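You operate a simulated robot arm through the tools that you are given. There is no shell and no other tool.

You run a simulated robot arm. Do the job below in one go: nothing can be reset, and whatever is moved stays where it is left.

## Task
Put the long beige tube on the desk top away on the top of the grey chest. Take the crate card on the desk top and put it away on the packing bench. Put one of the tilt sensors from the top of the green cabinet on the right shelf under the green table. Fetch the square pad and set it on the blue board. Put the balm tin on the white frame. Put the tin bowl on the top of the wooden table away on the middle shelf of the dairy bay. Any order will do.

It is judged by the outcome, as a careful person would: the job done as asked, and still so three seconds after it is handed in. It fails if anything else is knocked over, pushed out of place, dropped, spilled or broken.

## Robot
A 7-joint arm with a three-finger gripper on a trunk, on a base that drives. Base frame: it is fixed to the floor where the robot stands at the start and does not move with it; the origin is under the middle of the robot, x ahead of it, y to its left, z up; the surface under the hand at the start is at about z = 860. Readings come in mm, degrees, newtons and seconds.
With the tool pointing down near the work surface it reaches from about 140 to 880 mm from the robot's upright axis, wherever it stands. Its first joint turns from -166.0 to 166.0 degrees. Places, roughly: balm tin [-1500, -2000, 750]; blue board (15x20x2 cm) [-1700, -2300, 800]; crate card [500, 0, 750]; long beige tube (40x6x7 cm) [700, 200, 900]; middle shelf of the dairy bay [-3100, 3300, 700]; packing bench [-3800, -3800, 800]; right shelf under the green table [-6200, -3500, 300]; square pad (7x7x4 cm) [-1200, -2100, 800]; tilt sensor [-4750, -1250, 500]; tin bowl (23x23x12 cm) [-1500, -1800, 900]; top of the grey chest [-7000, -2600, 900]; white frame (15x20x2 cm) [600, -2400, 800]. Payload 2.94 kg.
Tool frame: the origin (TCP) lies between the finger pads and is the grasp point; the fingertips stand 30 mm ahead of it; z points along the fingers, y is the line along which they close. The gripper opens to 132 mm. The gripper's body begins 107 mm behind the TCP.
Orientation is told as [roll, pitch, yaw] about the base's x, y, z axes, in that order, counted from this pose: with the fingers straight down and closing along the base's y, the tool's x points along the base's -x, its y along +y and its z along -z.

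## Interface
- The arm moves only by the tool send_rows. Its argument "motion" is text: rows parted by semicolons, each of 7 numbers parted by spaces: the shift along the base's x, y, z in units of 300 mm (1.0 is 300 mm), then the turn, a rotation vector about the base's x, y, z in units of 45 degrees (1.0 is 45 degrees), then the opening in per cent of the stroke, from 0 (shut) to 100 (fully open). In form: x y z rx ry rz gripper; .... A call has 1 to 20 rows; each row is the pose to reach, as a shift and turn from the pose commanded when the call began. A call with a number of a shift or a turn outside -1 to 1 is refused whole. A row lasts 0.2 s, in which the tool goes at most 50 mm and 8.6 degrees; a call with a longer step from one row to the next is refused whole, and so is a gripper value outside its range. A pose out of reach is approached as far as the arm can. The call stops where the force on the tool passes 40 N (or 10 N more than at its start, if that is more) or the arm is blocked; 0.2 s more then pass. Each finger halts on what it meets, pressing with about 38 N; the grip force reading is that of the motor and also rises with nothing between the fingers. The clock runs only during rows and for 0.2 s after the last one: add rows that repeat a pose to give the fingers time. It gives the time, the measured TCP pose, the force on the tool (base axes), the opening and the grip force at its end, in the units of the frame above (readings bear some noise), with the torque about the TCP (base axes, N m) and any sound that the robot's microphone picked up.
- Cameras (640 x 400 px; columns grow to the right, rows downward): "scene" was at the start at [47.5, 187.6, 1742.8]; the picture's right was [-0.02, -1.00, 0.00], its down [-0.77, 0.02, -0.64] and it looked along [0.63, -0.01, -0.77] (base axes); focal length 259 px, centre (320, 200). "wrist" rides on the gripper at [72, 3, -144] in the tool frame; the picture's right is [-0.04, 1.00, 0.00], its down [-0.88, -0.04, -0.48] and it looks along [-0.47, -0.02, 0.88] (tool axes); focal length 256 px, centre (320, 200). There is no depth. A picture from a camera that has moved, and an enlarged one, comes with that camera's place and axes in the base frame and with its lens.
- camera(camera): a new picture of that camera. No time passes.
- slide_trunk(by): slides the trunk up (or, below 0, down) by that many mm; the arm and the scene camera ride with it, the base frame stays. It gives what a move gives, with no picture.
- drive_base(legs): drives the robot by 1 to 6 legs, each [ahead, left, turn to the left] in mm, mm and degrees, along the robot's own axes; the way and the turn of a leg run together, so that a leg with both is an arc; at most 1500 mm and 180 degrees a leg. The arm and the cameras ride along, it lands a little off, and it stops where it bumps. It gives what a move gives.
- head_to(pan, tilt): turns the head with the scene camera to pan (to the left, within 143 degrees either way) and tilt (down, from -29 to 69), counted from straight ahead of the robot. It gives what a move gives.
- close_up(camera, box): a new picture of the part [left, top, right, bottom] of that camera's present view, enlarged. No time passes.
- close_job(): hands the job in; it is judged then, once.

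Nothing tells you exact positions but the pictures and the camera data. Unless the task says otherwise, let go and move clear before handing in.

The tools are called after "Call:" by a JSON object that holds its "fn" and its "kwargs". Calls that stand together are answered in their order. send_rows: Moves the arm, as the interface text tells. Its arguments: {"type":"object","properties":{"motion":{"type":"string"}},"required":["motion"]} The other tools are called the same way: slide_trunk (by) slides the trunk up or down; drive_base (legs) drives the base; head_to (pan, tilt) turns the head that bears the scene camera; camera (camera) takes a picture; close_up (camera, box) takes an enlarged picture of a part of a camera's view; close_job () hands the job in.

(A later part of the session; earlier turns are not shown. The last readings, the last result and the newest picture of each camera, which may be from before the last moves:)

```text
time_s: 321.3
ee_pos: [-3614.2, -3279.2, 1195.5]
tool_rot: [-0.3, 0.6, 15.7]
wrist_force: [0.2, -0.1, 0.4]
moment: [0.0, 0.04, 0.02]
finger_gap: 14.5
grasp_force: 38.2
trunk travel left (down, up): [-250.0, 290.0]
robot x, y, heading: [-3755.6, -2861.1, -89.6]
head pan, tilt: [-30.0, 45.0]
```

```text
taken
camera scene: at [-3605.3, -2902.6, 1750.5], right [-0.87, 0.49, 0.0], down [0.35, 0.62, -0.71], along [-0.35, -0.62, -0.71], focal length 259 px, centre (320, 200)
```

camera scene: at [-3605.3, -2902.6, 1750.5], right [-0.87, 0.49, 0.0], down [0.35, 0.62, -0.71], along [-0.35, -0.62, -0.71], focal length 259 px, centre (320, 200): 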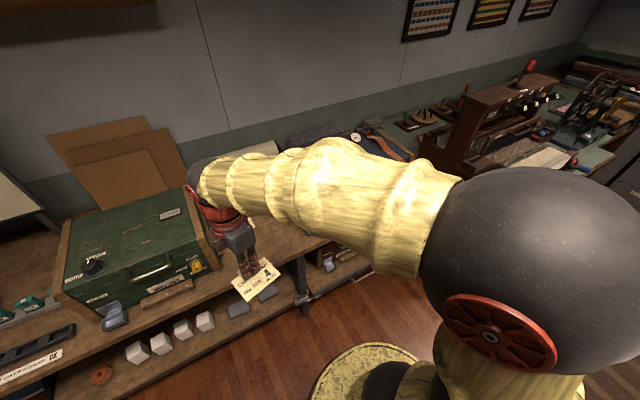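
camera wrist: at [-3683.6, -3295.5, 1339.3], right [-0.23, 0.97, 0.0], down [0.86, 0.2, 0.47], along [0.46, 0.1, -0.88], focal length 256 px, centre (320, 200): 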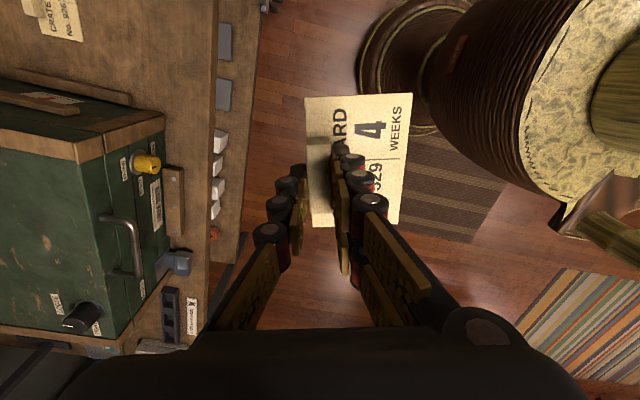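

Other crate cards and jars lie right of the green crate, hidden by my arm. I'll strafe right to get a clear view of that stretch.

Call:
{"fn": "drive_base", "kwargs": {"legs": [[0, -480, 0]]}}

Call:
{"fn": "head_to", "kwargs": {"pan": 15, "tilt": 42}}

Call:
{"fn": "camera", "kwargs": {"camera": "scene"}}

Call:
{"fn": "close_up", "kwargs": {"camera": "scene", "box": [100, 130, 400, 320]}}

```text
time_s: 324.1
ee_pos: [-4082.5, -3283.4, 1196.2]
tool_rot: [-0.2, 0.6, 16.1]
wrist_force: [-0.3, -0.1, 0.1]
moment: [0.02, 0.0, -0.03]
finger_gap: 14.7
grasp_force: 38.2
trunk travel left (down, up): [-250.0, 290.0]
robot x, y, heading: [-4227.1, -2864.4, -89.2]
head pan, tilt: [-30.0, 45.0]
```

```text
time_s: 325.2
ee_pos: [-4084.7, -3283.7, 1195.5]
tool_rot: [-0.2, 0.5, 16.1]
wrist_force: [0.0, -0.1, -0.1]
moment: [0.04, -0.03, 0.01]
finger_gap: 14.5
grasp_force: 38.0
trunk travel left (down, up): [-250.0, 290.0]
robot x, y, heading: [-4228.8, -2868.8, -88.8]
head pan, tilt: [15.0, 42.0]
```

```text
taken
camera scene: at [-4014.7, -2916.3, 1754.8], right [-0.96, -0.27, 0.0], down [-0.18, 0.64, -0.74], along [0.2, -0.71, -0.67], focal length 259 px, centre (320, 200)
```

scene: 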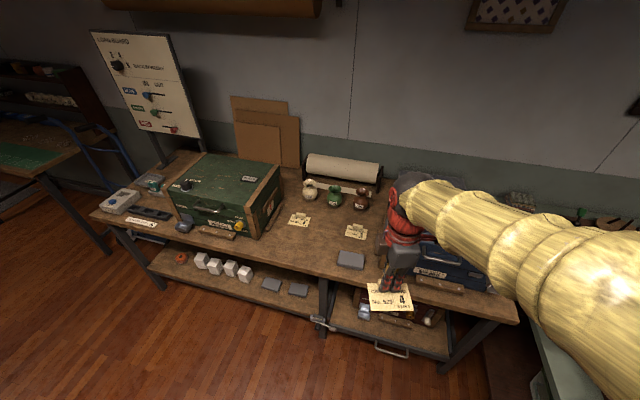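

```text
2.11 times, centred on (250, 225) of scene
camera zoom: at [-4014.7, -2916.3, 1754.8], right [-0.96, -0.27, 0.0], down [-0.18, 0.64, -0.74], along [0.2, -0.71, -0.67], focal length 544 px, centre (467, 147)
```

zoom: 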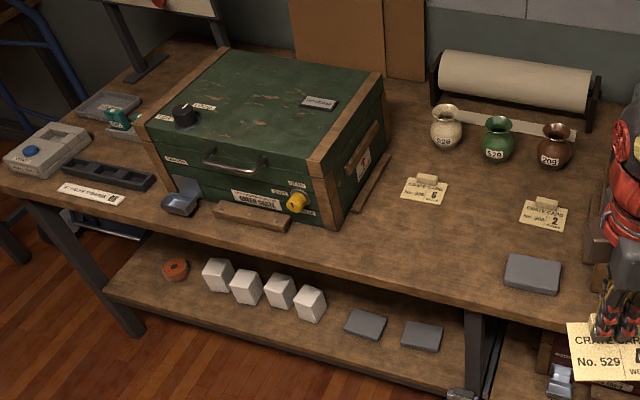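

Call:
{"fn": "close_up", "kwargs": {"camera": "scene", "box": [280, 160, 390, 270]}}

```text
3.64 times, centred on (335, 215) of scene
camera zoom: at [-4014.7, -2916.3, 1754.8], right [-0.96, -0.27, 0.0], down [-0.18, 0.64, -0.74], along [0.2, -0.71, -0.67], focal length 940 px, centre (266, 146)
```

zoom: 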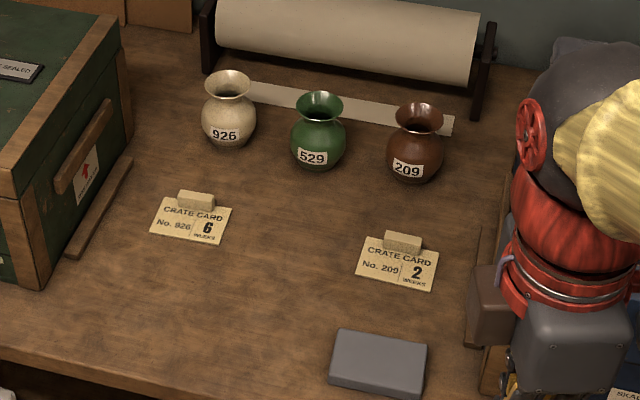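

The bench shows jars 926, 529 and 209; cards 926 and 209 lie before their jars, and the space before jar 529 is free. That's the natural place, about (−3808, −3775). Driving closer.

Call:
{"fn": "drive_base", "kwargs": {"legs": [[210, 280, -1.2]]}}

Call:
{"fn": "head_to", "kwargs": {"pan": 0, "tilt": 48}}

Call:
{"fn": "camera", "kwargs": {"camera": "scene"}}

Call:
{"fn": "camera", "kwargs": {"camera": "wrist"}}

```text
time_s: 327.5
ee_pos: [-3807.4, -3492.5, 1194.6]
tool_rot: [-0.3, 0.6, 15.1]
wrist_force: [0.2, 0.2, -0.4]
moment: [0.01, 0.02, 0.02]
finger_gap: 14.7
grasp_force: 38.4
trunk travel left (down, up): [-250.0, 290.0]
robot x, y, heading: [-3944.6, -3073.4, -90.1]
head pan, tilt: [15.0, 42.0]
```

```text
time_s: 328.3
ee_pos: [-3807.2, -3492.3, 1195.6]
tool_rot: [-0.2, 0.5, 15.0]
wrist_force: [-0.7, -0.6, 0.6]
moment: [0.0, 0.03, -0.05]
finger_gap: 14.5
grasp_force: 37.7
trunk travel left (down, up): [-250.0, 290.0]
robot x, y, heading: [-3945.6, -3075.4, -90.2]
head pan, tilt: [0.0, 48.0]
```

```text
taken
camera scene: at [-3755.6, -3124.1, 1746.3], right [-1.0, 0.0, 0.0], down [0.0, 0.74, -0.67], along [0.0, -0.67, -0.74], focal length 259 px, centre (320, 200)
```

scene: 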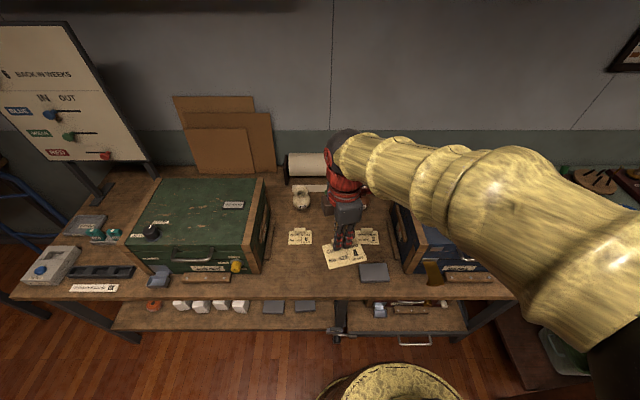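

```text
taken
camera wrist: at [-3877.8, -3507.9, 1339.2], right [-0.22, 0.98, 0.0], down [0.86, 0.2, 0.47], along [0.46, 0.1, -0.88], focal length 256 px, centre (320, 200)
```

wrist: 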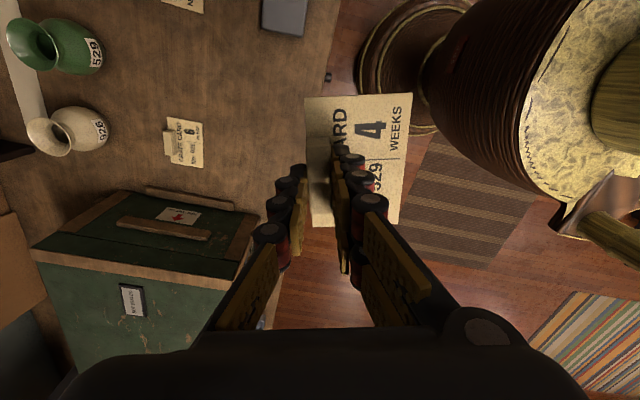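

Moving over the free spot with the card squared up, stopping well above the bench.

Call:
{"fn": "send_rows", "kwargs": {"motion": "-0.003 -0.1 -0.09 0 0 -0.037 0; -0.005 -0.21 -0.18 0 0 -0.074 0; -0.008 -0.315 -0.27 0 0 -0.11 0; -0.01 -0.42 -0.36 0 0 -0.148 0; -0.013 -0.525 -0.45 0 0 -0.185 0; -0.015 -0.63 -0.54 0 0 -0.222 0; -0.018 -0.735 -0.63 0 0 -0.26 0; -0.02 -0.84 -0.72 0 0 -0.296 0; -0.023 -0.943 -0.8 0 0 -0.333 0; -0.023 -0.943 -0.8 0 0 -0.333 0"}}

Call:
{"fn": "camera", "kwargs": {"camera": "wrist"}}

Call:
{"fn": "close_up", "kwargs": {"camera": "scene", "box": [270, 170, 410, 290]}}

```text
time_s: 330.5
ee_pos: [-3815.3, -3776.0, 955.9]
tool_rot: [-0.2, 0.7, 0.1]
wrist_force: [0.5, -0.5, -0.8]
moment: [0.0, 0.01, -0.03]
finger_gap: 14.5
grasp_force: 37.8
trunk travel left (down, up): [-250.0, 290.0]
robot x, y, heading: [-3948.7, -3076.8, -90.1]
head pan, tilt: [0.0, 48.0]
```

```text
taken
camera wrist: at [-3885.8, -3774.4, 1101.0], right [0.04, 1.0, 0.0], down [0.88, -0.03, 0.47], along [0.47, -0.02, -0.88], focal length 256 px, centre (320, 200)
```

wrist: 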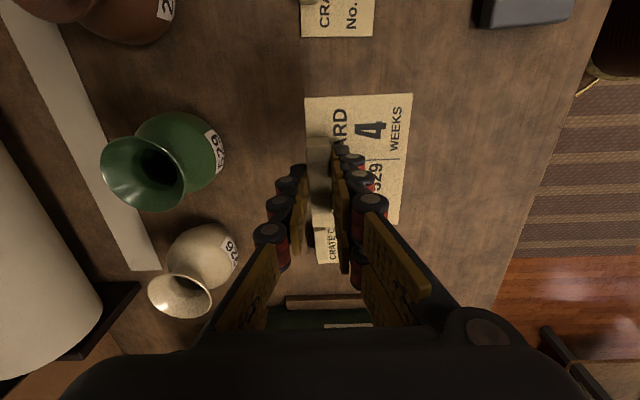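

```text
3.33 times, centred on (340, 230) of scene
camera zoom: at [-3755.5, -3124.7, 1746.3], right [-1.0, 0.0, 0.0], down [0.0, 0.74, -0.67], along [0.0, -0.67, -0.74], focal length 862 px, centre (253, 100)
```

zoom: 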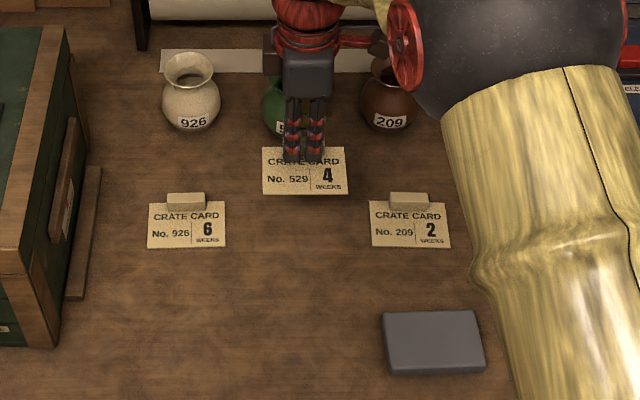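

The card is squared between the two others. Lowering toward the bench.

Call:
{"fn": "send_rows", "kwargs": {"motion": "0 0 -0.12 0 0 0 0; 0 0 -0.24 0 0 0 0; 0 0 -0.33 0 0 0 0; 0 0 -0.33 0 0 0 0"}}

Call:
{"fn": "close_up", "kwargs": {"camera": "scene", "box": [270, 170, 410, 290]}}

```text
time_s: 331.5
ee_pos: [-3814.9, -3774.8, 858.5]
tool_rot: [-0.2, 0.7, 0.2]
wrist_force: [0.2, -0.4, -0.4]
moment: [0.04, 0.01, 0.0]
finger_gap: 14.6
grasp_force: 38.2
trunk travel left (down, up): [-250.0, 290.0]
robot x, y, heading: [-3950.0, -3076.2, -90.0]
head pan, tilt: [0.0, 48.0]
```

```text
3.33 times, centred on (340, 230) of scene
camera zoom: at [-3755.5, -3124.7, 1746.3], right [-1.0, 0.0, 0.0], down [0.0, 0.74, -0.67], along [0.0, -0.67, -0.74], focal length 862 px, centre (253, 100)
```

zoom: 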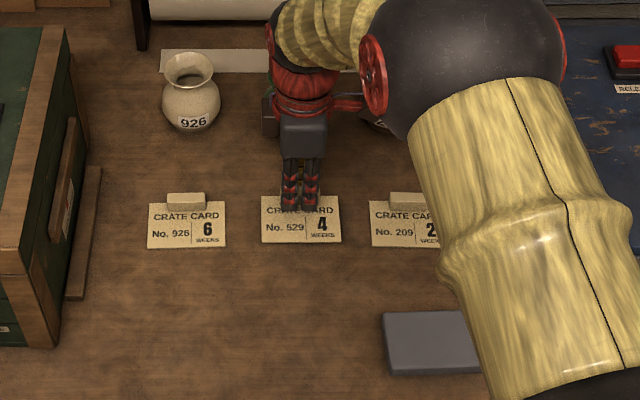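

Call:
{"fn": "send_rows", "kwargs": {"motion": "0 0 -0.025 0 0 0 0; 0 0 -0.04 0 0 0 0; 0 0 -0.04 0 0 0 0"}}

Call:
{"fn": "send_rows", "kwargs": {"motion": "0 0 -0.01 0 0 0 0; 0 0 -0.017 0 0 0 0; 0 0 -0.017 0 0 0 0"}}

```text
time_s: 332.3
ee_pos: [-3814.4, -3773.7, 845.5]
tool_rot: [-0.2, 0.7, 0.3]
wrist_force: [-0.3, -0.4, -0.6]
moment: [0.01, 0.02, -0.02]
finger_gap: 14.7
grasp_force: 38.3
trunk travel left (down, up): [-250.0, 290.0]
robot x, y, heading: [-3945.3, -3074.5, -90.2]
head pan, tilt: [0.0, 48.0]
```

```text
time_s: 333.1
ee_pos: [-3815.9, -3774.5, 839.2]
tool_rot: [-0.1, 0.6, 0.2]
wrist_force: [-0.3, 1.3, 0.1]
moment: [0.01, 0.01, -0.01]
finger_gap: 14.6
grasp_force: 37.9
trunk travel left (down, up): [-250.0, 290.0]
robot x, y, heading: [-3947.2, -3071.2, -90.0]
head pan, tilt: [0.0, 48.0]
```

Call:
{"fn": "send_rows", "kwargs": {"motion": "0 0 -0.008 0 0 0 0; 0 0 -0.012 0 0 0 0; 0 0 -0.012 0 0 0 0"}}

Call:
{"fn": "camera", "kwargs": {"camera": "wrist"}}

Call:
{"fn": "close_up", "kwargs": {"camera": "scene", "box": [290, 210, 390, 280]}}

```text
time_s: 333.9
ee_pos: [-3816.5, -3775.6, 835.5]
tool_rot: [-0.2, 0.5, 0.2]
wrist_force: [-0.4, 0.3, -0.5]
moment: [-0.01, 0.01, 0.01]
finger_gap: 14.6
grasp_force: 38.3
trunk travel left (down, up): [-250.0, 290.0]
robot x, y, heading: [-3944.1, -3073.4, -90.3]
head pan, tilt: [0.0, 48.0]
```

```text
taken
camera wrist: at [-3886.0, -3773.0, 979.3], right [0.04, 1.0, 0.0], down [0.88, -0.03, 0.47], along [0.47, -0.02, -0.88], focal length 256 px, centre (320, 200)
```

wrist: 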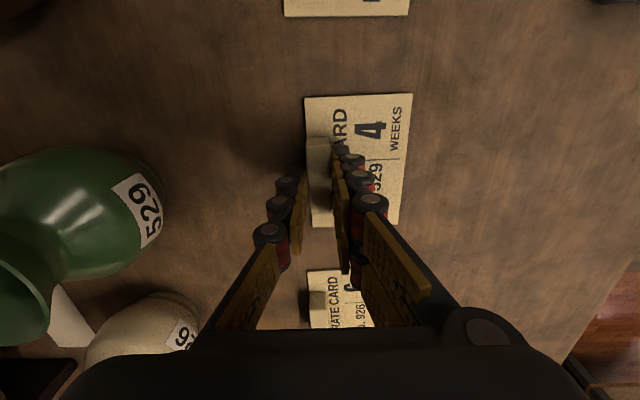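

```text
5.71 times, centred on (340, 245) of scene
camera zoom: at [-3755.5, -3124.5, 1746.3], right [-1.0, 0.0, 0.0], down [0.0, 0.74, -0.67], along [0.0, -0.67, -0.74], focal length 1478 px, centre (206, -57)
```

zoom: 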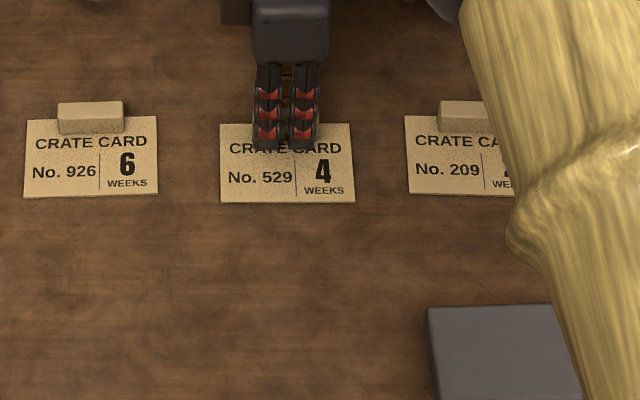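

Still slightly above; continuing in small steps.

Call:
{"fn": "send_rows", "kwargs": {"motion": "0 0 -0.01 0 0 0 0; 0 0 -0.017 0 0 0 0; 0 0 -0.017 0 0 0 0"}}

Call:
{"fn": "send_rows", "kwargs": {"motion": "0 0 -0.008 0 0 0 0; 0 0 -0.013 0 0 0 0; 0 0 -0.013 0 0 0 0"}}

```text
time_s: 334.7
ee_pos: [-3815.3, -3774.9, 833.4]
tool_rot: [-0.5, 0.5, 0.1]
wrist_force: [-1.4, 1.8, 27.2]
moment: [0.27, 0.34, 0.06]
finger_gap: 14.4
grasp_force: 37.9
trunk travel left (down, up): [-250.0, 290.0]
robot x, y, heading: [-3945.7, -3071.5, -90.3]
head pan, tilt: [0.0, 48.0]
```

```text
time_s: 335.5
ee_pos: [-3814.8, -3777.5, 830.4]
tool_rot: [-0.7, 0.4, 0.3]
wrist_force: [-0.9, 1.0, 11.0]
moment: [0.19, 0.07, 0.01]
finger_gap: 14.4
grasp_force: 37.5
trunk travel left (down, up): [-250.0, 290.0]
robot x, y, heading: [-3948.5, -3075.8, -90.4]
head pan, tilt: [0.0, 48.0]
stopped in row 3: the force on the tool passed its limit at 41 N (the readings are from after the stop); the commanded pose is now the measured one
```

The card is on the bench. Easing up 2 mm and opening.

Call:
{"fn": "send_rows", "kwargs": {"motion": "0 0 0.007 0 0 0 5; 0 0 0.007 0 0 0 14; 0 0 0.007 0 0 0 20; 0 0 0.007 0 0 0 27; 0 0 0.007 0 0 0 27; 0 0 0.007 0 0 0 27"}}

Call:
{"fn": "camera", "kwargs": {"camera": "wrist"}}

```text
time_s: 336.9
ee_pos: [-3815.4, -3776.9, 830.6]
tool_rot: [-0.5, 0.6, 0.0]
wrist_force: [-0.3, -0.7, 3.3]
moment: [0.03, 0.01, 0.01]
finger_gap: 36.4
grasp_force: 0.1
trunk travel left (down, up): [-250.0, 290.0]
robot x, y, heading: [-3945.7, -3073.0, -90.1]
head pan, tilt: [0.0, 48.0]
```

```text
taken
camera wrist: at [-3885.9, -3773.8, 975.2], right [0.04, 1.0, -0.01], down [0.88, -0.03, 0.47], along [0.47, -0.03, -0.88], focal length 256 px, centre (320, 200)
```

wrist: 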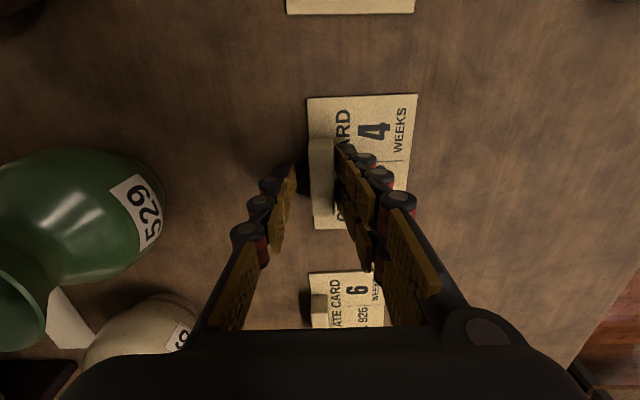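

Released. Lifting straight up and away.

Call:
{"fn": "send_rows", "kwargs": {"motion": "0 0 0.03 0 0 0 27; 0 0 0.1 0 0 0 27; 0 0 0.24 0 0 0 27; 0 0 0.38 0 0 0 27; 0 0 0.52 0 0 0 27; 0 0 0.66 0 0 0 27; 0 0 0.8 0 0 0 27; 0 0 0.94 0 0 0 27; 0 0 1 0 0 0 27"}}

Call:
{"fn": "close_up", "kwargs": {"camera": "scene", "box": [270, 170, 410, 290]}}

Call:
{"fn": "camera", "kwargs": {"camera": "wrist"}}

```text
time_s: 338.9
ee_pos: [-3815.0, -3777.6, 1130.4]
tool_rot: [-0.5, 0.6, 0.1]
wrist_force: [-0.8, -0.8, 0.0]
moment: [-0.03, -0.02, -0.01]
finger_gap: 35.6
grasp_force: 0.1
trunk travel left (down, up): [-250.0, 290.0]
robot x, y, heading: [-3942.5, -3073.5, -90.1]
head pan, tilt: [0.0, 48.0]
```

```text
3.33 times, centred on (340, 230) of scene
camera zoom: at [-3755.6, -3124.2, 1746.3], right [-1.0, 0.0, 0.0], down [0.0, 0.74, -0.67], along [0.0, -0.67, -0.74], focal length 862 px, centre (253, 100)
```

zoom: 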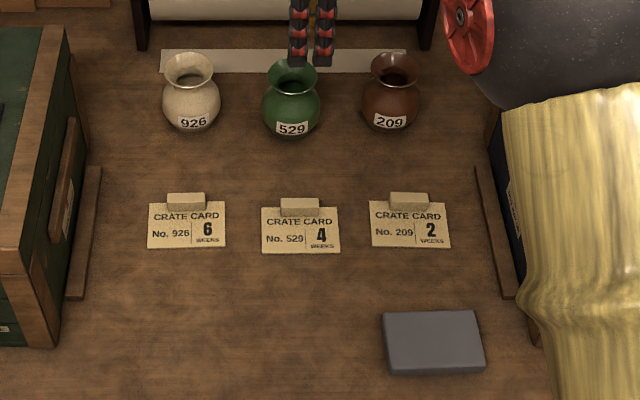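

```text
taken
camera wrist: at [-3886.1, -3774.5, 1274.5], right [0.04, 1.0, -0.01], down [0.88, -0.03, 0.47], along [0.47, -0.03, -0.88], focal length 256 px, centre (320, 200)
```

wrist: 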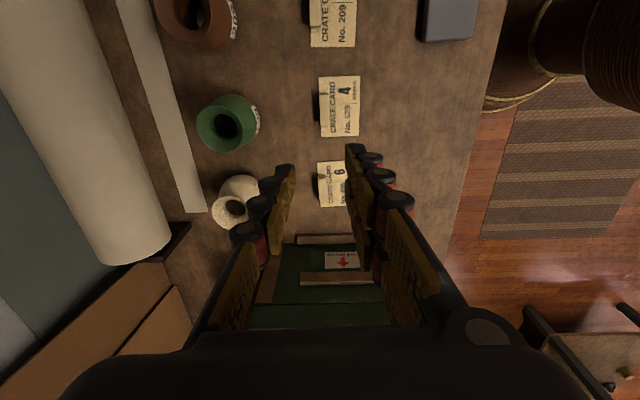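

The crate card lies before jar 529, in line with the others. Last is the tin bowl; tucking the arm and driving back round the tripod to the wooden table's north side.

Call:
{"fn": "send_rows", "kwargs": {"motion": "-0.03 0.12 0.05 0 0 0 27; -0.06 0.24 0.1 0 0 0 27; -0.09 0.36 0.15 0 0 0 27; -0.12 0.48 0.2 0 0 0 27; -0.15 0.6 0.25 0 0 0 27; -0.18 0.72 0.3 0 0 0 27; -0.21 0.82 0.36 0 0 0 27; -0.21 0.82 0.36 0 0 0 27"}}

```text
time_s: 340.7
ee_pos: [-3877.8, -3530.0, 1239.5]
tool_rot: [-0.5, 0.5, 0.0]
wrist_force: [0.1, 0.2, -0.7]
moment: [-0.03, 0.02, 0.02]
finger_gap: 35.6
grasp_force: 0.2
trunk travel left (down, up): [-250.0, 290.0]
robot x, y, heading: [-3947.7, -3073.3, -90.3]
head pan, tilt: [0.0, 48.0]
```

Call:
{"fn": "drive_base", "kwargs": {"legs": [[-480, 0, 0], [-140, 640, 0], [-650, 450, 0]]}}

Call:
{"fn": "head_to", "kwargs": {"pan": 100, "tilt": 30}}

Call:
{"fn": "camera", "kwargs": {"camera": "scene"}}

```text
time_s: 350.6
ee_pos: [-2792.2, -2253.4, 1239.4]
tool_rot: [-0.5, 0.4, 0.2]
wrist_force: [0.4, 0.4, -0.1]
moment: [-0.03, 0.03, 0.01]
finger_gap: 35.1
grasp_force: 0.1
trunk travel left (down, up): [-250.0, 290.0]
robot x, y, heading: [-2859.0, -1795.5, -89.7]
head pan, tilt: [0.0, 48.0]
```

```text
time_s: 352.4
ee_pos: [-2792.2, -2252.6, 1238.8]
tool_rot: [-0.5, 0.5, 0.2]
wrist_force: [-0.8, 0.9, 0.3]
moment: [0.01, 0.0, 0.04]
finger_gap: 35.7
grasp_force: 0.0
trunk travel left (down, up): [-250.0, 290.0]
robot x, y, heading: [-2859.5, -1794.8, -90.1]
head pan, tilt: [100.0, 30.0]
```

```text
taken
camera scene: at [-2582.2, -1752.1, 1773.1], right [0.17, -0.98, 0.0], down [-0.49, -0.09, -0.87], along [0.85, 0.15, -0.5], focal length 259 px, centre (320, 200)
```

scene: 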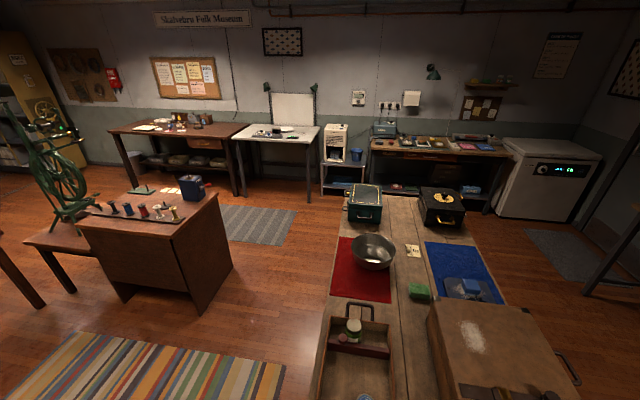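

The aisle is clear. Continuing round the table corner to the bowl's side.

Call:
{"fn": "drive_base", "kwargs": {"legs": [[-590, 440, 0], [50, 850, 0]]}}

Call:
{"fn": "head_to", "kwargs": {"pan": 0, "tilt": 45}}

Call:
{"fn": "camera", "kwargs": {"camera": "scene"}}

Call:
{"fn": "camera", "kwargs": {"camera": "wrist"}}

```text
time_s: 360.3
ee_pos: [-1534.2, -1726.0, 1239.3]
tool_rot: [-0.6, 0.5, 0.0]
wrist_force: [0.7, -0.6, -0.6]
moment: [-0.02, 0.01, -0.01]
finger_gap: 35.6
grasp_force: 0.0
trunk travel left (down, up): [-250.0, 290.0]
robot x, y, heading: [-1601.2, -1273.1, -90.1]
head pan, tilt: [100.0, 30.0]
```

```text
time_s: 362.1
ee_pos: [-1533.7, -1725.4, 1238.4]
tool_rot: [-0.5, 0.5, 0.0]
wrist_force: [-0.1, 0.3, 0.6]
moment: [0.01, -0.03, -0.04]
finger_gap: 35.8
grasp_force: 0.1
trunk travel left (down, up): [-250.0, 290.0]
robot x, y, heading: [-1599.8, -1270.3, -90.4]
head pan, tilt: [0.0, 45.0]
```

```text
taken
camera scene: at [-1410.5, -1321.6, 1750.5], right [-1.0, 0.0, 0.0], down [0.0, 0.71, -0.71], along [0.0, -0.71, -0.71], focal length 259 px, centre (320, 200)
```

scene: 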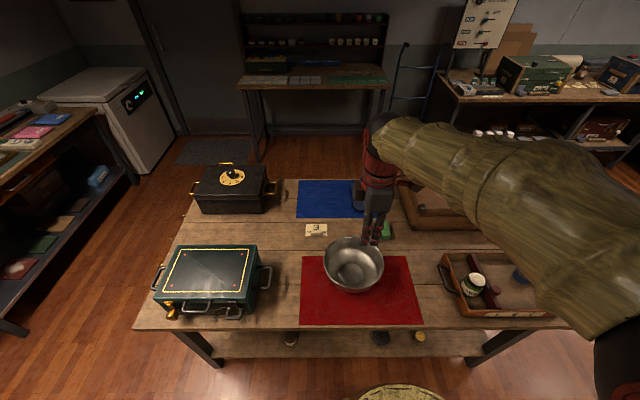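

```text
taken
camera wrist: at [-1604.9, -1722.4, 1383.2], right [0.04, 1.0, -0.01], down [0.88, -0.03, 0.47], along [0.47, -0.03, -0.88], focal length 256 px, centre (320, 200)
```

wrist: 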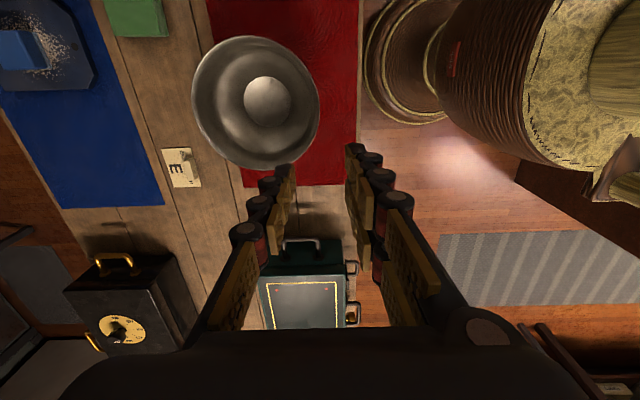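

The bowl's near rim is right below the hand. Zooming in to see its shape for a rim grasp.

Call:
{"fn": "close_up", "kwargs": {"camera": "scene", "box": [290, 220, 430, 310]}}

Call:
{"fn": "close_up", "kwargs": {"camera": "wrist", "box": [160, 10, 380, 190]}}

```text
4.44 times, centred on (360, 265) of scene
camera zoom: at [-1410.5, -1321.6, 1750.5], right [-1.0, 0.0, 0.0], down [0.0, 0.71, -0.71], along [0.0, -0.71, -0.71], focal length 1149 px, centre (142, -89)
```

zoom: 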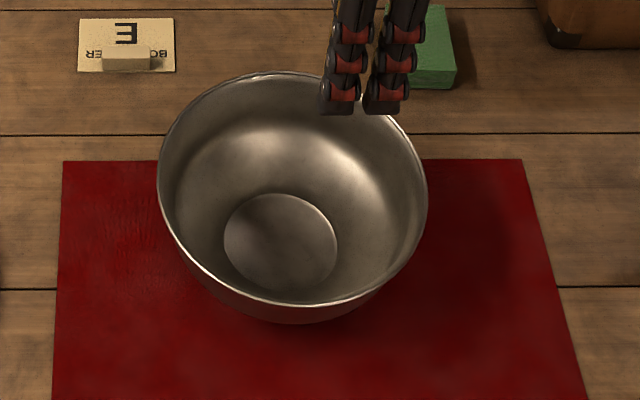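

```text
2.22 times, centred on (270, 100) of wrist
camera zoom: at [-1604.9, -1722.4, 1383.2], right [0.04, 1.0, -0.01], down [0.88, -0.03, 0.47], along [0.47, -0.03, -0.88], focal length 569 px, centre (431, 422)
```

zoom: 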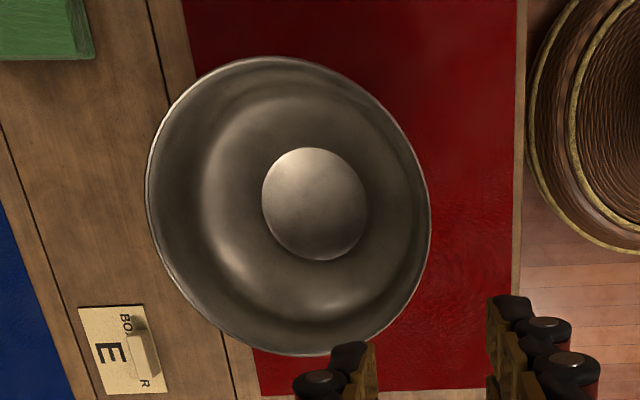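

Rim centre ≈ (−1537, −1848), radius ≈115, rim height z≈895–915. I'll pinch the near rim with the tool pitched 15° along the wall; first a pre-grasp above.

Call:
{"fn": "send_rows", "kwargs": {"motion": "0 0 -0.13 -0.05 0 0 55; 0 0 -0.27 -0.1 0 0 55; 0 0 -0.41 -0.16 0 0 55; 0 0 -0.55 -0.22 0 0 55; 0 -0.005 -0.69 -0.28 0 0 55; -0.01 -0.01 -0.82 -0.333 0 0 55; -0.01 -0.01 -0.82 -0.333 0 0 55"}}

Call:
{"fn": "close_up", "kwargs": {"camera": "scene", "box": [290, 200, 430, 310]}}

Call:
{"fn": "camera", "kwargs": {"camera": "wrist"}}

```text
time_s: 363.7
ee_pos: [-1537.4, -1727.7, 993.4]
tool_rot: [-15.5, 0.5, -0.3]
wrist_force: [0.0, -0.5, 0.1]
moment: [0.04, 0.0, 0.0]
finger_gap: 72.7
grasp_force: 0.0
trunk travel left (down, up): [-250.0, 290.0]
robot x, y, heading: [-1603.5, -1270.3, -90.5]
head pan, tilt: [0.0, 45.0]
```

```text
3.64 times, centred on (360, 255) of scene
camera zoom: at [-1410.5, -1321.6, 1750.5], right [-1.0, 0.0, 0.0], down [0.0, 0.71, -0.71], along [0.0, -0.71, -0.71], focal length 940 px, centre (174, 0)
```

zoom: 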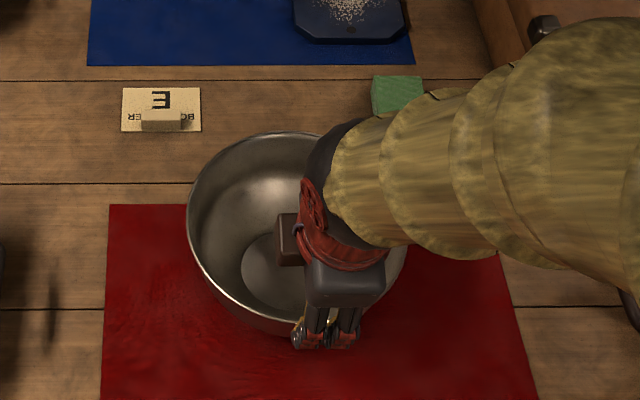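

```text
taken
camera wrist: at [-1608.6, -1687.5, 1130.8], right [0.04, 0.96, -0.27], down [0.88, 0.09, 0.46], along [0.47, -0.26, -0.85], focal length 256 px, centre (320, 200)
```

wrist: 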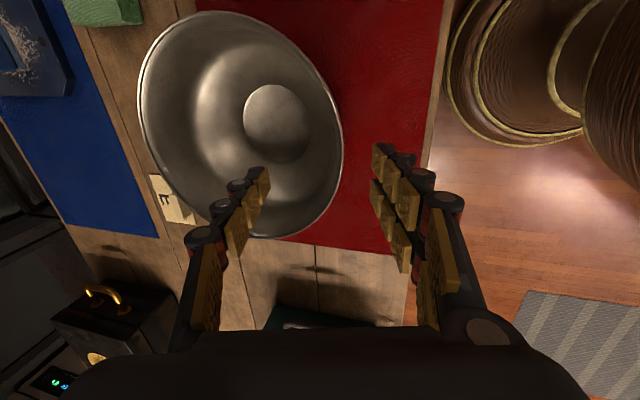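

The rim passes between the fingers. Lowering so the inner finger goes inside the bowl.

Call:
{"fn": "send_rows", "kwargs": {"motion": "0.003 -0.01 -0.12 0 0 0 55; 0.006 -0.018 -0.24 0 0 0 55; 0.008 -0.026 -0.34 0 0 0 55; 0.008 -0.03 -0.365 0 0 0 55; 0.008 -0.03 -0.365 0 0 0 55"}}

Call:
{"fn": "camera", "kwargs": {"camera": "wrist"}}

Call:
{"fn": "close_up", "kwargs": {"camera": "scene", "box": [290, 200, 430, 310]}}

```text
time_s: 364.9
ee_pos: [-1533.1, -1736.0, 885.9]
tool_rot: [-15.5, 0.6, -0.2]
wrist_force: [-0.2, -0.9, -0.2]
moment: [-0.02, 0.0, -0.01]
finger_gap: 72.6
grasp_force: 0.0
trunk travel left (down, up): [-250.0, 290.0]
robot x, y, heading: [-1602.4, -1268.4, -90.3]
head pan, tilt: [0.0, 45.0]
```

```text
taken
camera wrist: at [-1606.2, -1695.4, 1023.7], right [0.04, 0.96, -0.27], down [0.88, 0.09, 0.46], along [0.47, -0.26, -0.85], focal length 256 px, centre (320, 200)
```

wrist: 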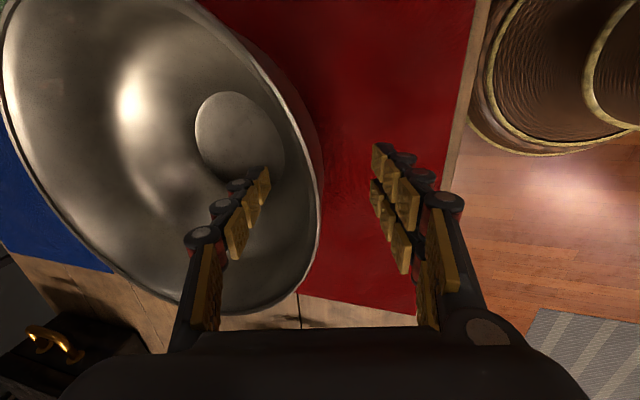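

```text
3.64 times, centred on (360, 255) of scene
camera zoom: at [-1410.5, -1321.5, 1750.5], right [-1.0, 0.0, 0.0], down [0.0, 0.71, -0.71], along [0.0, -0.71, -0.71], focal length 940 px, centre (174, 0)
```

zoom: 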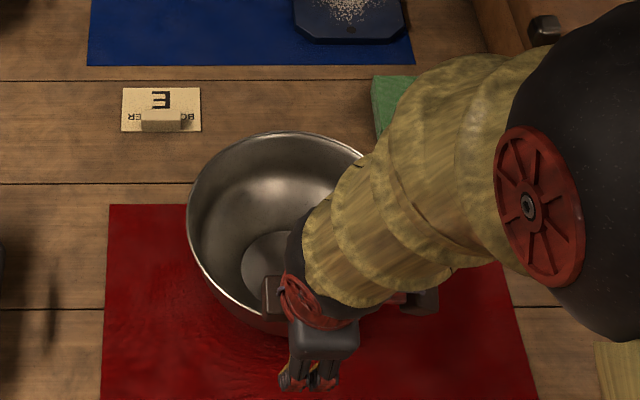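

Rim is centred and only a few mm above the TCP; going 13 mm deeper, then closing.

Call:
{"fn": "send_rows", "kwargs": {"motion": "0 -0.008 -0.025 0 0 0 55; 0 -0.013 -0.043 0 0 0 55; 0 -0.013 -0.043 0 0 0 55; 0 -0.013 -0.043 0 0 0 35; 0 -0.013 -0.043 0 0 0 20; 0 -0.013 -0.043 0 0 0 8; 0 -0.013 -0.043 0 0 0 0; 0 -0.013 -0.043 0 0 0 0; 0 -0.013 -0.043 0 0 0 0; 0 -0.013 -0.043 0 0 0 0"}}

Call:
{"fn": "camera", "kwargs": {"camera": "wrist"}}

Call:
{"fn": "close_up", "kwargs": {"camera": "scene", "box": [290, 200, 430, 310]}}

```text
time_s: 367.1
ee_pos: [-1535.8, -1739.6, 872.7]
tool_rot: [-15.6, 0.5, -0.2]
wrist_force: [-1.6, -0.7, 2.0]
moment: [-0.07, -0.1, -0.19]
finger_gap: 6.0
grasp_force: 33.0
trunk travel left (down, up): [-250.0, 290.0]
robot x, y, heading: [-1601.1, -1268.3, -90.3]
head pan, tilt: [0.0, 45.0]
```

```text
taken
camera wrist: at [-1606.5, -1700.0, 1009.9], right [0.04, 0.96, -0.27], down [0.88, 0.09, 0.46], along [0.47, -0.26, -0.85], focal length 256 px, centre (320, 200)
```

wrist: 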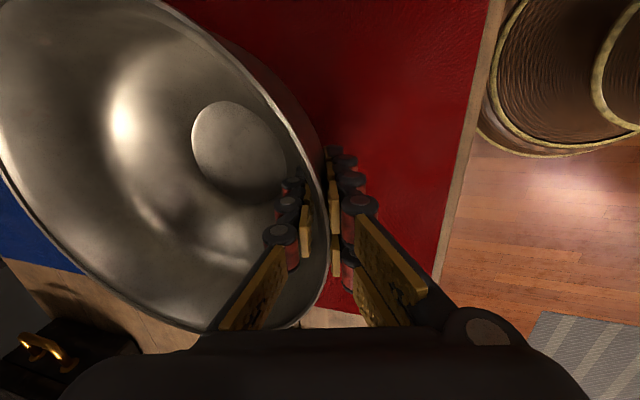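

```text
3.64 times, centred on (360, 255) of scene
camera zoom: at [-1410.7, -1321.7, 1750.5], right [-1.0, 0.0, 0.0], down [0.0, 0.71, -0.71], along [0.0, -0.71, -0.71], focal length 940 px, centre (174, 0)
```

zoom: 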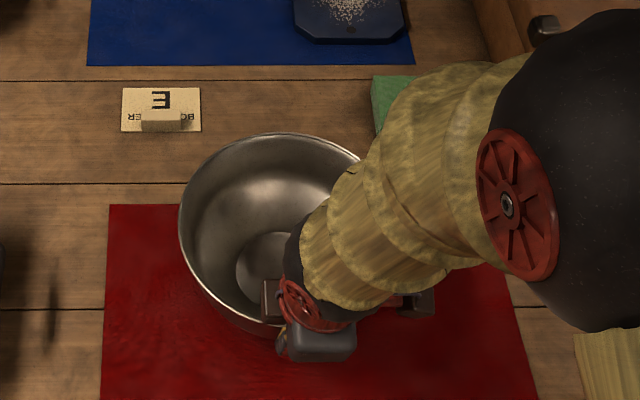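

The rim is pinched. Lifting slowly to check the hold.

Call:
{"fn": "send_rows", "kwargs": {"motion": "0 0 0.01 0 0 0 0; 0 0 0.03 0 0 0 0; 0 0 0.06 0 0 0 0; 0 0 0.1 0 0 0 0; 0 0 0.1 0 0 0 0; 0 0 0.1 0 0 0 0"}}

Call:
{"fn": "camera", "kwargs": {"camera": "wrist"}}

Call:
{"fn": "camera", "kwargs": {"camera": "scene"}}

```text
time_s: 368.5
ee_pos: [-1535.1, -1741.5, 901.3]
tool_rot: [-15.5, 0.4, -0.2]
wrist_force: [-0.7, -0.6, -4.7]
moment: [0.43, 0.01, -0.01]
finger_gap: 5.9
grasp_force: 34.4
trunk travel left (down, up): [-250.0, 290.0]
robot x, y, heading: [-1600.2, -1268.0, -90.3]
head pan, tilt: [0.0, 45.0]
```

```text
taken
camera wrist: at [-1606.3, -1700.7, 1038.6], right [0.04, 0.96, -0.27], down [0.88, 0.09, 0.46], along [0.47, -0.26, -0.85], focal length 256 px, centre (320, 200)
```

wrist: 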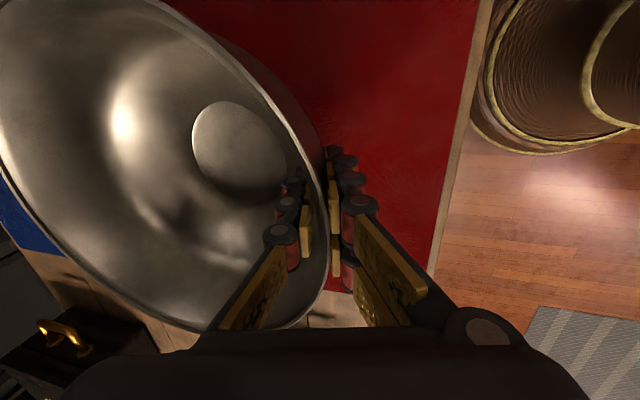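

```text
taken
camera scene: at [-1410.4, -1322.0, 1750.4], right [-1.0, 0.0, 0.0], down [0.0, 0.71, -0.71], along [0.0, -0.71, -0.71], focal length 259 px, centre (320, 200)
```

scene: 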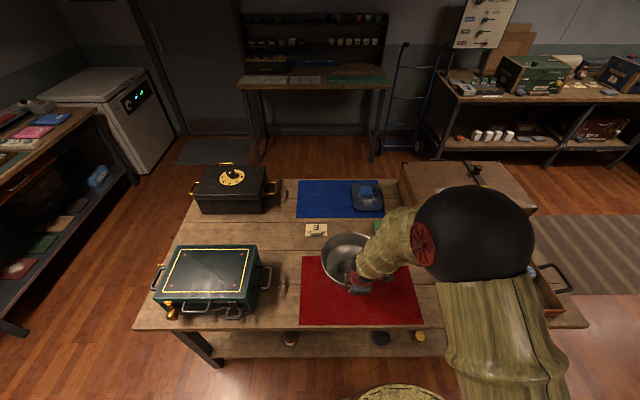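

The bowl hangs steadily (about 0.48 kg). Raising it gently to carrying height.

Call:
{"fn": "send_rows", "kwargs": {"motion": "0 0 0.05 0 0 0 0; 0 0 0.13 0 0 0 0; 0 0 0.22 0 0 0 0; 0 0 0.32 0 0 0 0; 0 0 0.42 0 0 0 0; 0 0 0.52 0 0 0 0; 0 0 0.62 0 0 0 0; 0 0 0.72 0 0 0 0; 0 0 0.82 0 0 0 0; 0 0 0.91 0 0 0 0; 0 0 0.97 0 0 0 0; 0 0 0.97 0 0 0 0"}}

Call:
{"fn": "camera", "kwargs": {"camera": "wrist"}}

Call:
{"fn": "camera", "kwargs": {"camera": "scene"}}

```text
time_s: 371.1
ee_pos: [-1535.7, -1740.4, 1191.0]
tool_rot: [-15.6, 0.5, -0.2]
wrist_force: [-0.3, 1.0, -5.2]
moment: [0.39, -0.01, -0.01]
finger_gap: 6.0
grasp_force: 34.0
trunk travel left (down, up): [-250.0, 290.0]
robot x, y, heading: [-1599.3, -1268.8, -90.2]
head pan, tilt: [0.0, 45.0]
```

```text
taken
camera wrist: at [-1605.3, -1700.2, 1328.8], right [0.04, 0.96, -0.27], down [0.88, 0.09, 0.46], along [0.47, -0.26, -0.85], focal length 256 px, centre (320, 200)
```

wrist: 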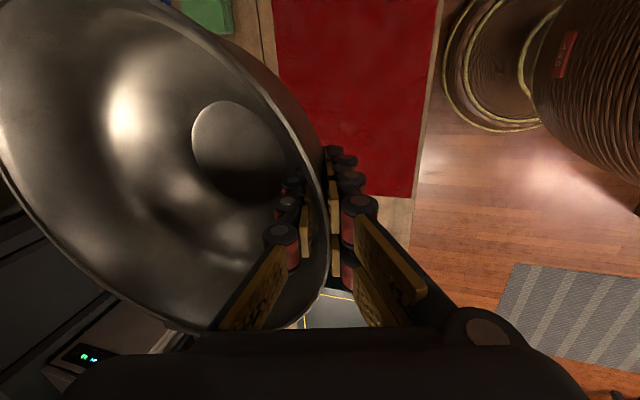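

```text
taken
camera scene: at [-1410.5, -1321.8, 1750.4], right [-1.0, 0.0, 0.0], down [0.0, 0.71, -0.71], along [0.0, -0.71, -0.71], focal length 259 px, centre (320, 200)
```

scene: 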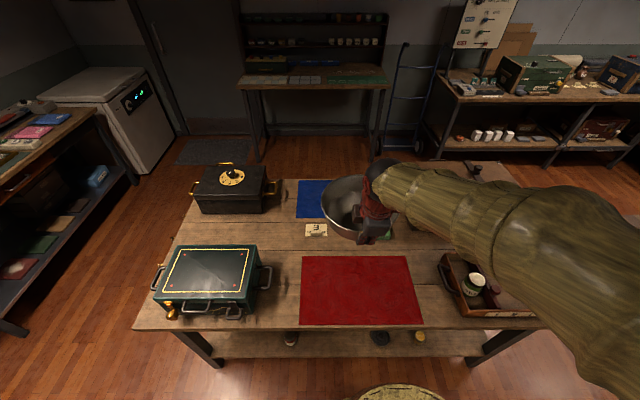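

The hold is stable. Turning left to face +x, then checking the bowl.

Call:
{"fn": "drive_base", "kwargs": {"legs": [[0, 0, 90]]}}

Call:
{"fn": "camera", "kwargs": {"camera": "wrist"}}

Call:
{"fn": "head_to", "kwargs": {"pan": 0, "tilt": 30}}

Call:
{"fn": "camera", "kwargs": {"camera": "scene"}}

```text
time_s: 375.4
ee_pos: [-1129.7, -1192.6, 1190.9]
tool_rot: [-15.6, 0.4, 91.0]
wrist_force: [0.8, -0.1, -4.4]
moment: [-0.05, 0.38, 0.0]
finger_gap: 6.1
grasp_force: 34.0
trunk travel left (down, up): [-250.0, 290.0]
robot x, y, heading: [-1597.9, -1266.1, 1.0]
head pan, tilt: [0.0, 45.0]
```

```text
taken
camera wrist: at [-1170.2, -1264.9, 1328.6], right [-0.96, 0.02, -0.27], down [-0.11, 0.88, 0.46], along [0.25, 0.47, -0.85], focal length 256 px, centre (320, 200)
```

wrist: 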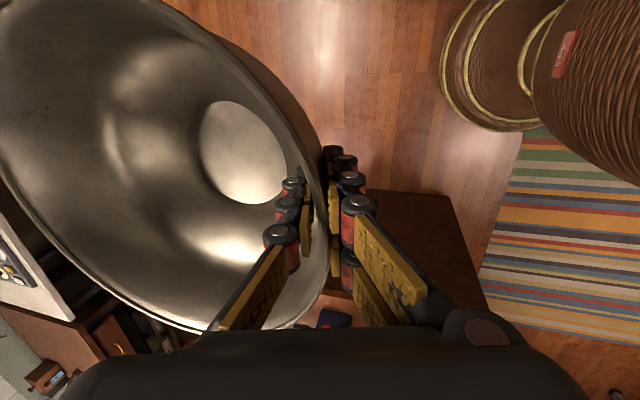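

```text
time_s: 376.1
ee_pos: [-1130.2, -1192.2, 1190.5]
tool_rot: [-15.5, 0.6, 91.0]
wrist_force: [0.6, 0.0, -4.9]
moment: [-0.03, 0.42, 0.01]
finger_gap: 5.9
grasp_force: 34.2
trunk travel left (down, up): [-250.0, 290.0]
robot x, y, heading: [-1604.8, -1268.0, 0.8]
head pan, tilt: [0.0, 30.0]
```

```text
taken
camera scene: at [-1542.5, -1078.0, 1773.0], right [0.02, -1.0, 0.0], down [-0.5, -0.01, -0.87], along [0.87, 0.01, -0.5], focal length 259 px, centre (320, 200)
```

scene: 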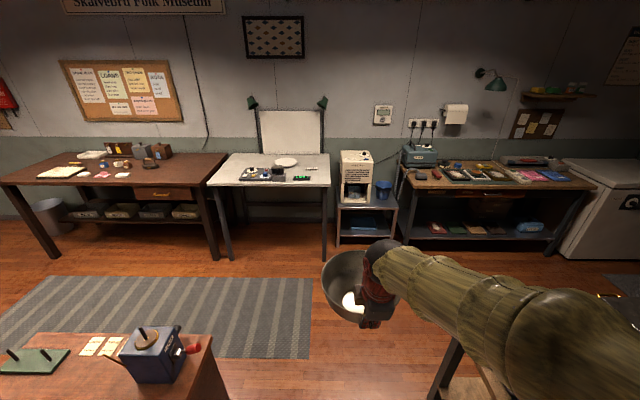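

The bowl stays steady. Driving east out of the aisle, then turning north between desk and winder table.

Call:
{"fn": "drive_base", "kwargs": {"legs": [[1210, 75, 0], [0, 0, 89.1], [1200, 0, 0]]}}

Call:
{"fn": "head_to", "kwargs": {"pan": 20, "tilt": 25}}

Call:
{"fn": "camera", "kwargs": {"camera": "scene"}}

Call:
{"fn": "camera", "kwargs": {"camera": "wrist"}}

```text
time_s: 391.8
ee_pos: [-464.4, 514.2, 1191.6]
tool_rot: [-15.6, 0.5, 179.4]
wrist_force: [0.8, 0.2, -4.7]
moment: [-0.4, -0.02, -0.01]
finger_gap: 6.0
grasp_force: 33.8
trunk travel left (down, up): [-250.0, 290.0]
robot x, y, heading: [-404.0, 38.2, 89.4]
head pan, tilt: [0.0, 30.0]
```

```text
time_s: 392.6
ee_pos: [-464.7, 515.0, 1190.5]
tool_rot: [-15.5, 0.5, 179.4]
wrist_force: [-0.1, -0.1, -4.4]
moment: [-0.43, -0.02, 0.01]
finger_gap: 6.1
grasp_force: 34.3
trunk travel left (down, up): [-250.0, 290.0]
robot x, y, heading: [-403.0, 38.6, 89.3]
head pan, tilt: [20.0, 25.0]
```

```text
taken
camera scene: at [-622.0, 101.6, 1781.0], right [0.94, 0.33, 0.0], down [0.14, -0.4, -0.91], along [-0.3, 0.86, -0.42], focal length 259 px, centre (320, 200)
```

scene: 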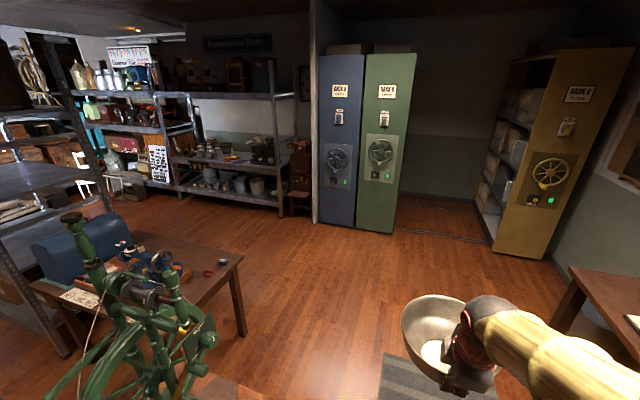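

```text
taken
camera wrist: at [-393.8, 472.1, 1328.5], right [-0.05, -0.96, -0.27], down [-0.88, -0.08, 0.46], along [-0.46, 0.26, -0.85], focal length 256 px, centre (320, 200)
```

wrist: 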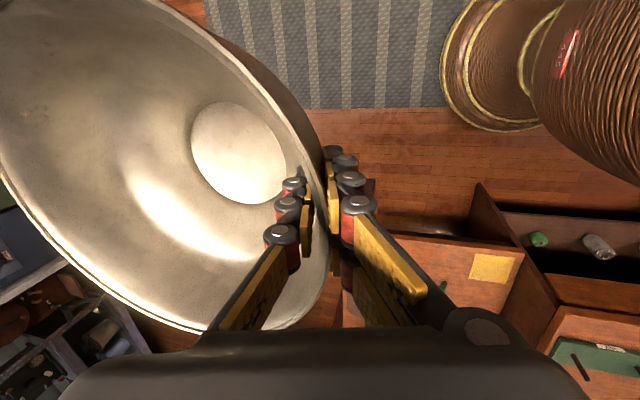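

Clear floor ahead toward the dairy shelves. Zooming in on the dairy bay.

Call:
{"fn": "close_up", "kwargs": {"camera": "scene", "box": [60, 50, 320, 230]}}

```text
2.22 times, centred on (190, 140) of scene
camera zoom: at [-622.0, 101.6, 1781.0], right [0.94, 0.33, 0.0], down [0.14, -0.4, -0.91], along [-0.3, 0.86, -0.42], focal length 575 px, centre (609, 333)
```

zoom: 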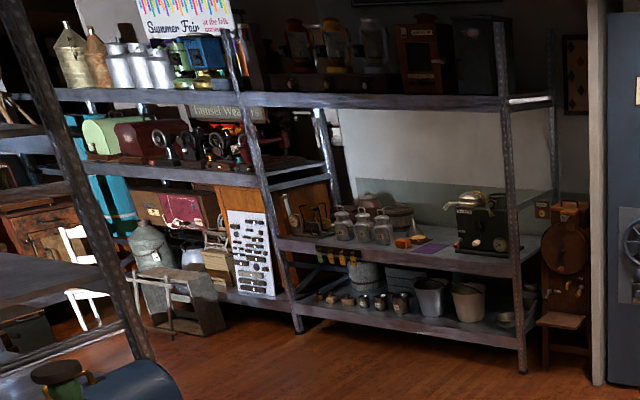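

Driving on north and then strafing west in front of the racks.

Call:
{"fn": "drive_base", "kwargs": {"legs": [[1410, -56, 0.7], [430, 0, 0], [0, 1300, 0]]}}

Call:
{"fn": "head_to", "kwargs": {"pan": 40, "tilt": 28}}

Call:
{"fn": "camera", "kwargs": {"camera": "scene"}}

```text
time_s: 408.1
ee_pos: [-1676.7, 2386.1, 1190.7]
tool_rot: [-15.5, 0.4, 179.4]
wrist_force: [0.3, -0.5, -3.3]
moment: [-0.39, -0.04, -0.02]
finger_gap: 5.7
grasp_force: 34.1
trunk travel left (down, up): [-250.0, 290.0]
robot x, y, heading: [-1613.0, 1914.7, 89.4]
head pan, tilt: [20.0, 25.0]
```

```text
time_s: 408.9
ee_pos: [-1676.1, 2387.4, 1190.0]
tool_rot: [-15.4, 0.5, 179.5]
wrist_force: [0.3, -0.4, -3.9]
moment: [-0.41, -0.04, -0.02]
finger_gap: 6.2
grasp_force: 33.4
trunk travel left (down, up): [-250.0, 290.0]
robot x, y, heading: [-1611.1, 1910.1, 89.4]
head pan, tilt: [40.0, 28.0]
```

```text
taken
camera scene: at [-1861.3, 1956.3, 1776.3], right [0.77, 0.63, 0.0], down [0.3, -0.36, -0.88], along [-0.56, 0.68, -0.47], focal length 259 px, centre (320, 200)
```

scene: 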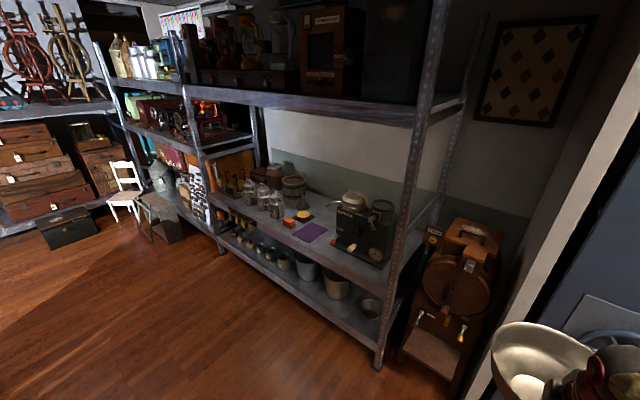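

The middle shelf's front is at y≈2957, z≈690, with the next shelf far above (z≈1570). Zooming in on its contents.

Call:
{"fn": "close_up", "kwargs": {"camera": "scene", "box": [200, 150, 420, 300]}}

```text
2.67 times, centred on (310, 225) of scene
camera zoom: at [-1861.3, 1956.3, 1776.3], right [0.77, 0.63, 0.0], down [0.3, -0.36, -0.88], along [-0.56, 0.68, -0.47], focal length 690 px, centre (347, 133)
```

zoom: 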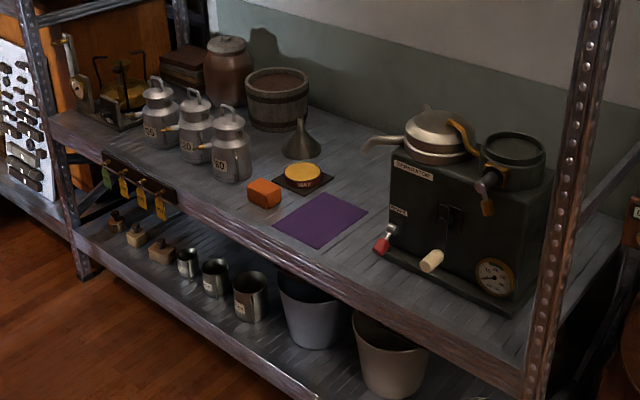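

The shelf behind the purple cloth, around (−2930, 3380), looks free. Before strafing I'll check what stands to my left.

Call:
{"fn": "head_to", "kwargs": {"pan": 95, "tilt": 30}}

Call:
{"fn": "camera", "kwargs": {"camera": "scene"}}

```text
time_s: 410.2
ee_pos: [-1676.7, 2386.0, 1190.9]
tool_rot: [-15.5, 0.5, 179.4]
wrist_force: [0.2, 0.4, -4.2]
moment: [-0.41, -0.01, -0.01]
finger_gap: 6.1
grasp_force: 33.8
trunk travel left (down, up): [-250.0, 290.0]
robot x, y, heading: [-1620.1, 1912.0, 89.6]
head pan, tilt: [95.0, 30.0]
```

```text
taken
camera scene: at [-1893.7, 1878.9, 1773.1], right [-0.07, 1.0, 0.0], down [0.5, 0.04, -0.87], along [-0.86, -0.06, -0.5], focal length 259 px, centre (320, 200)
```

scene: 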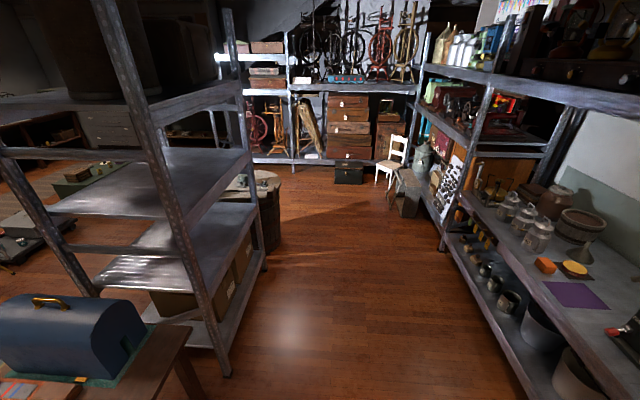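

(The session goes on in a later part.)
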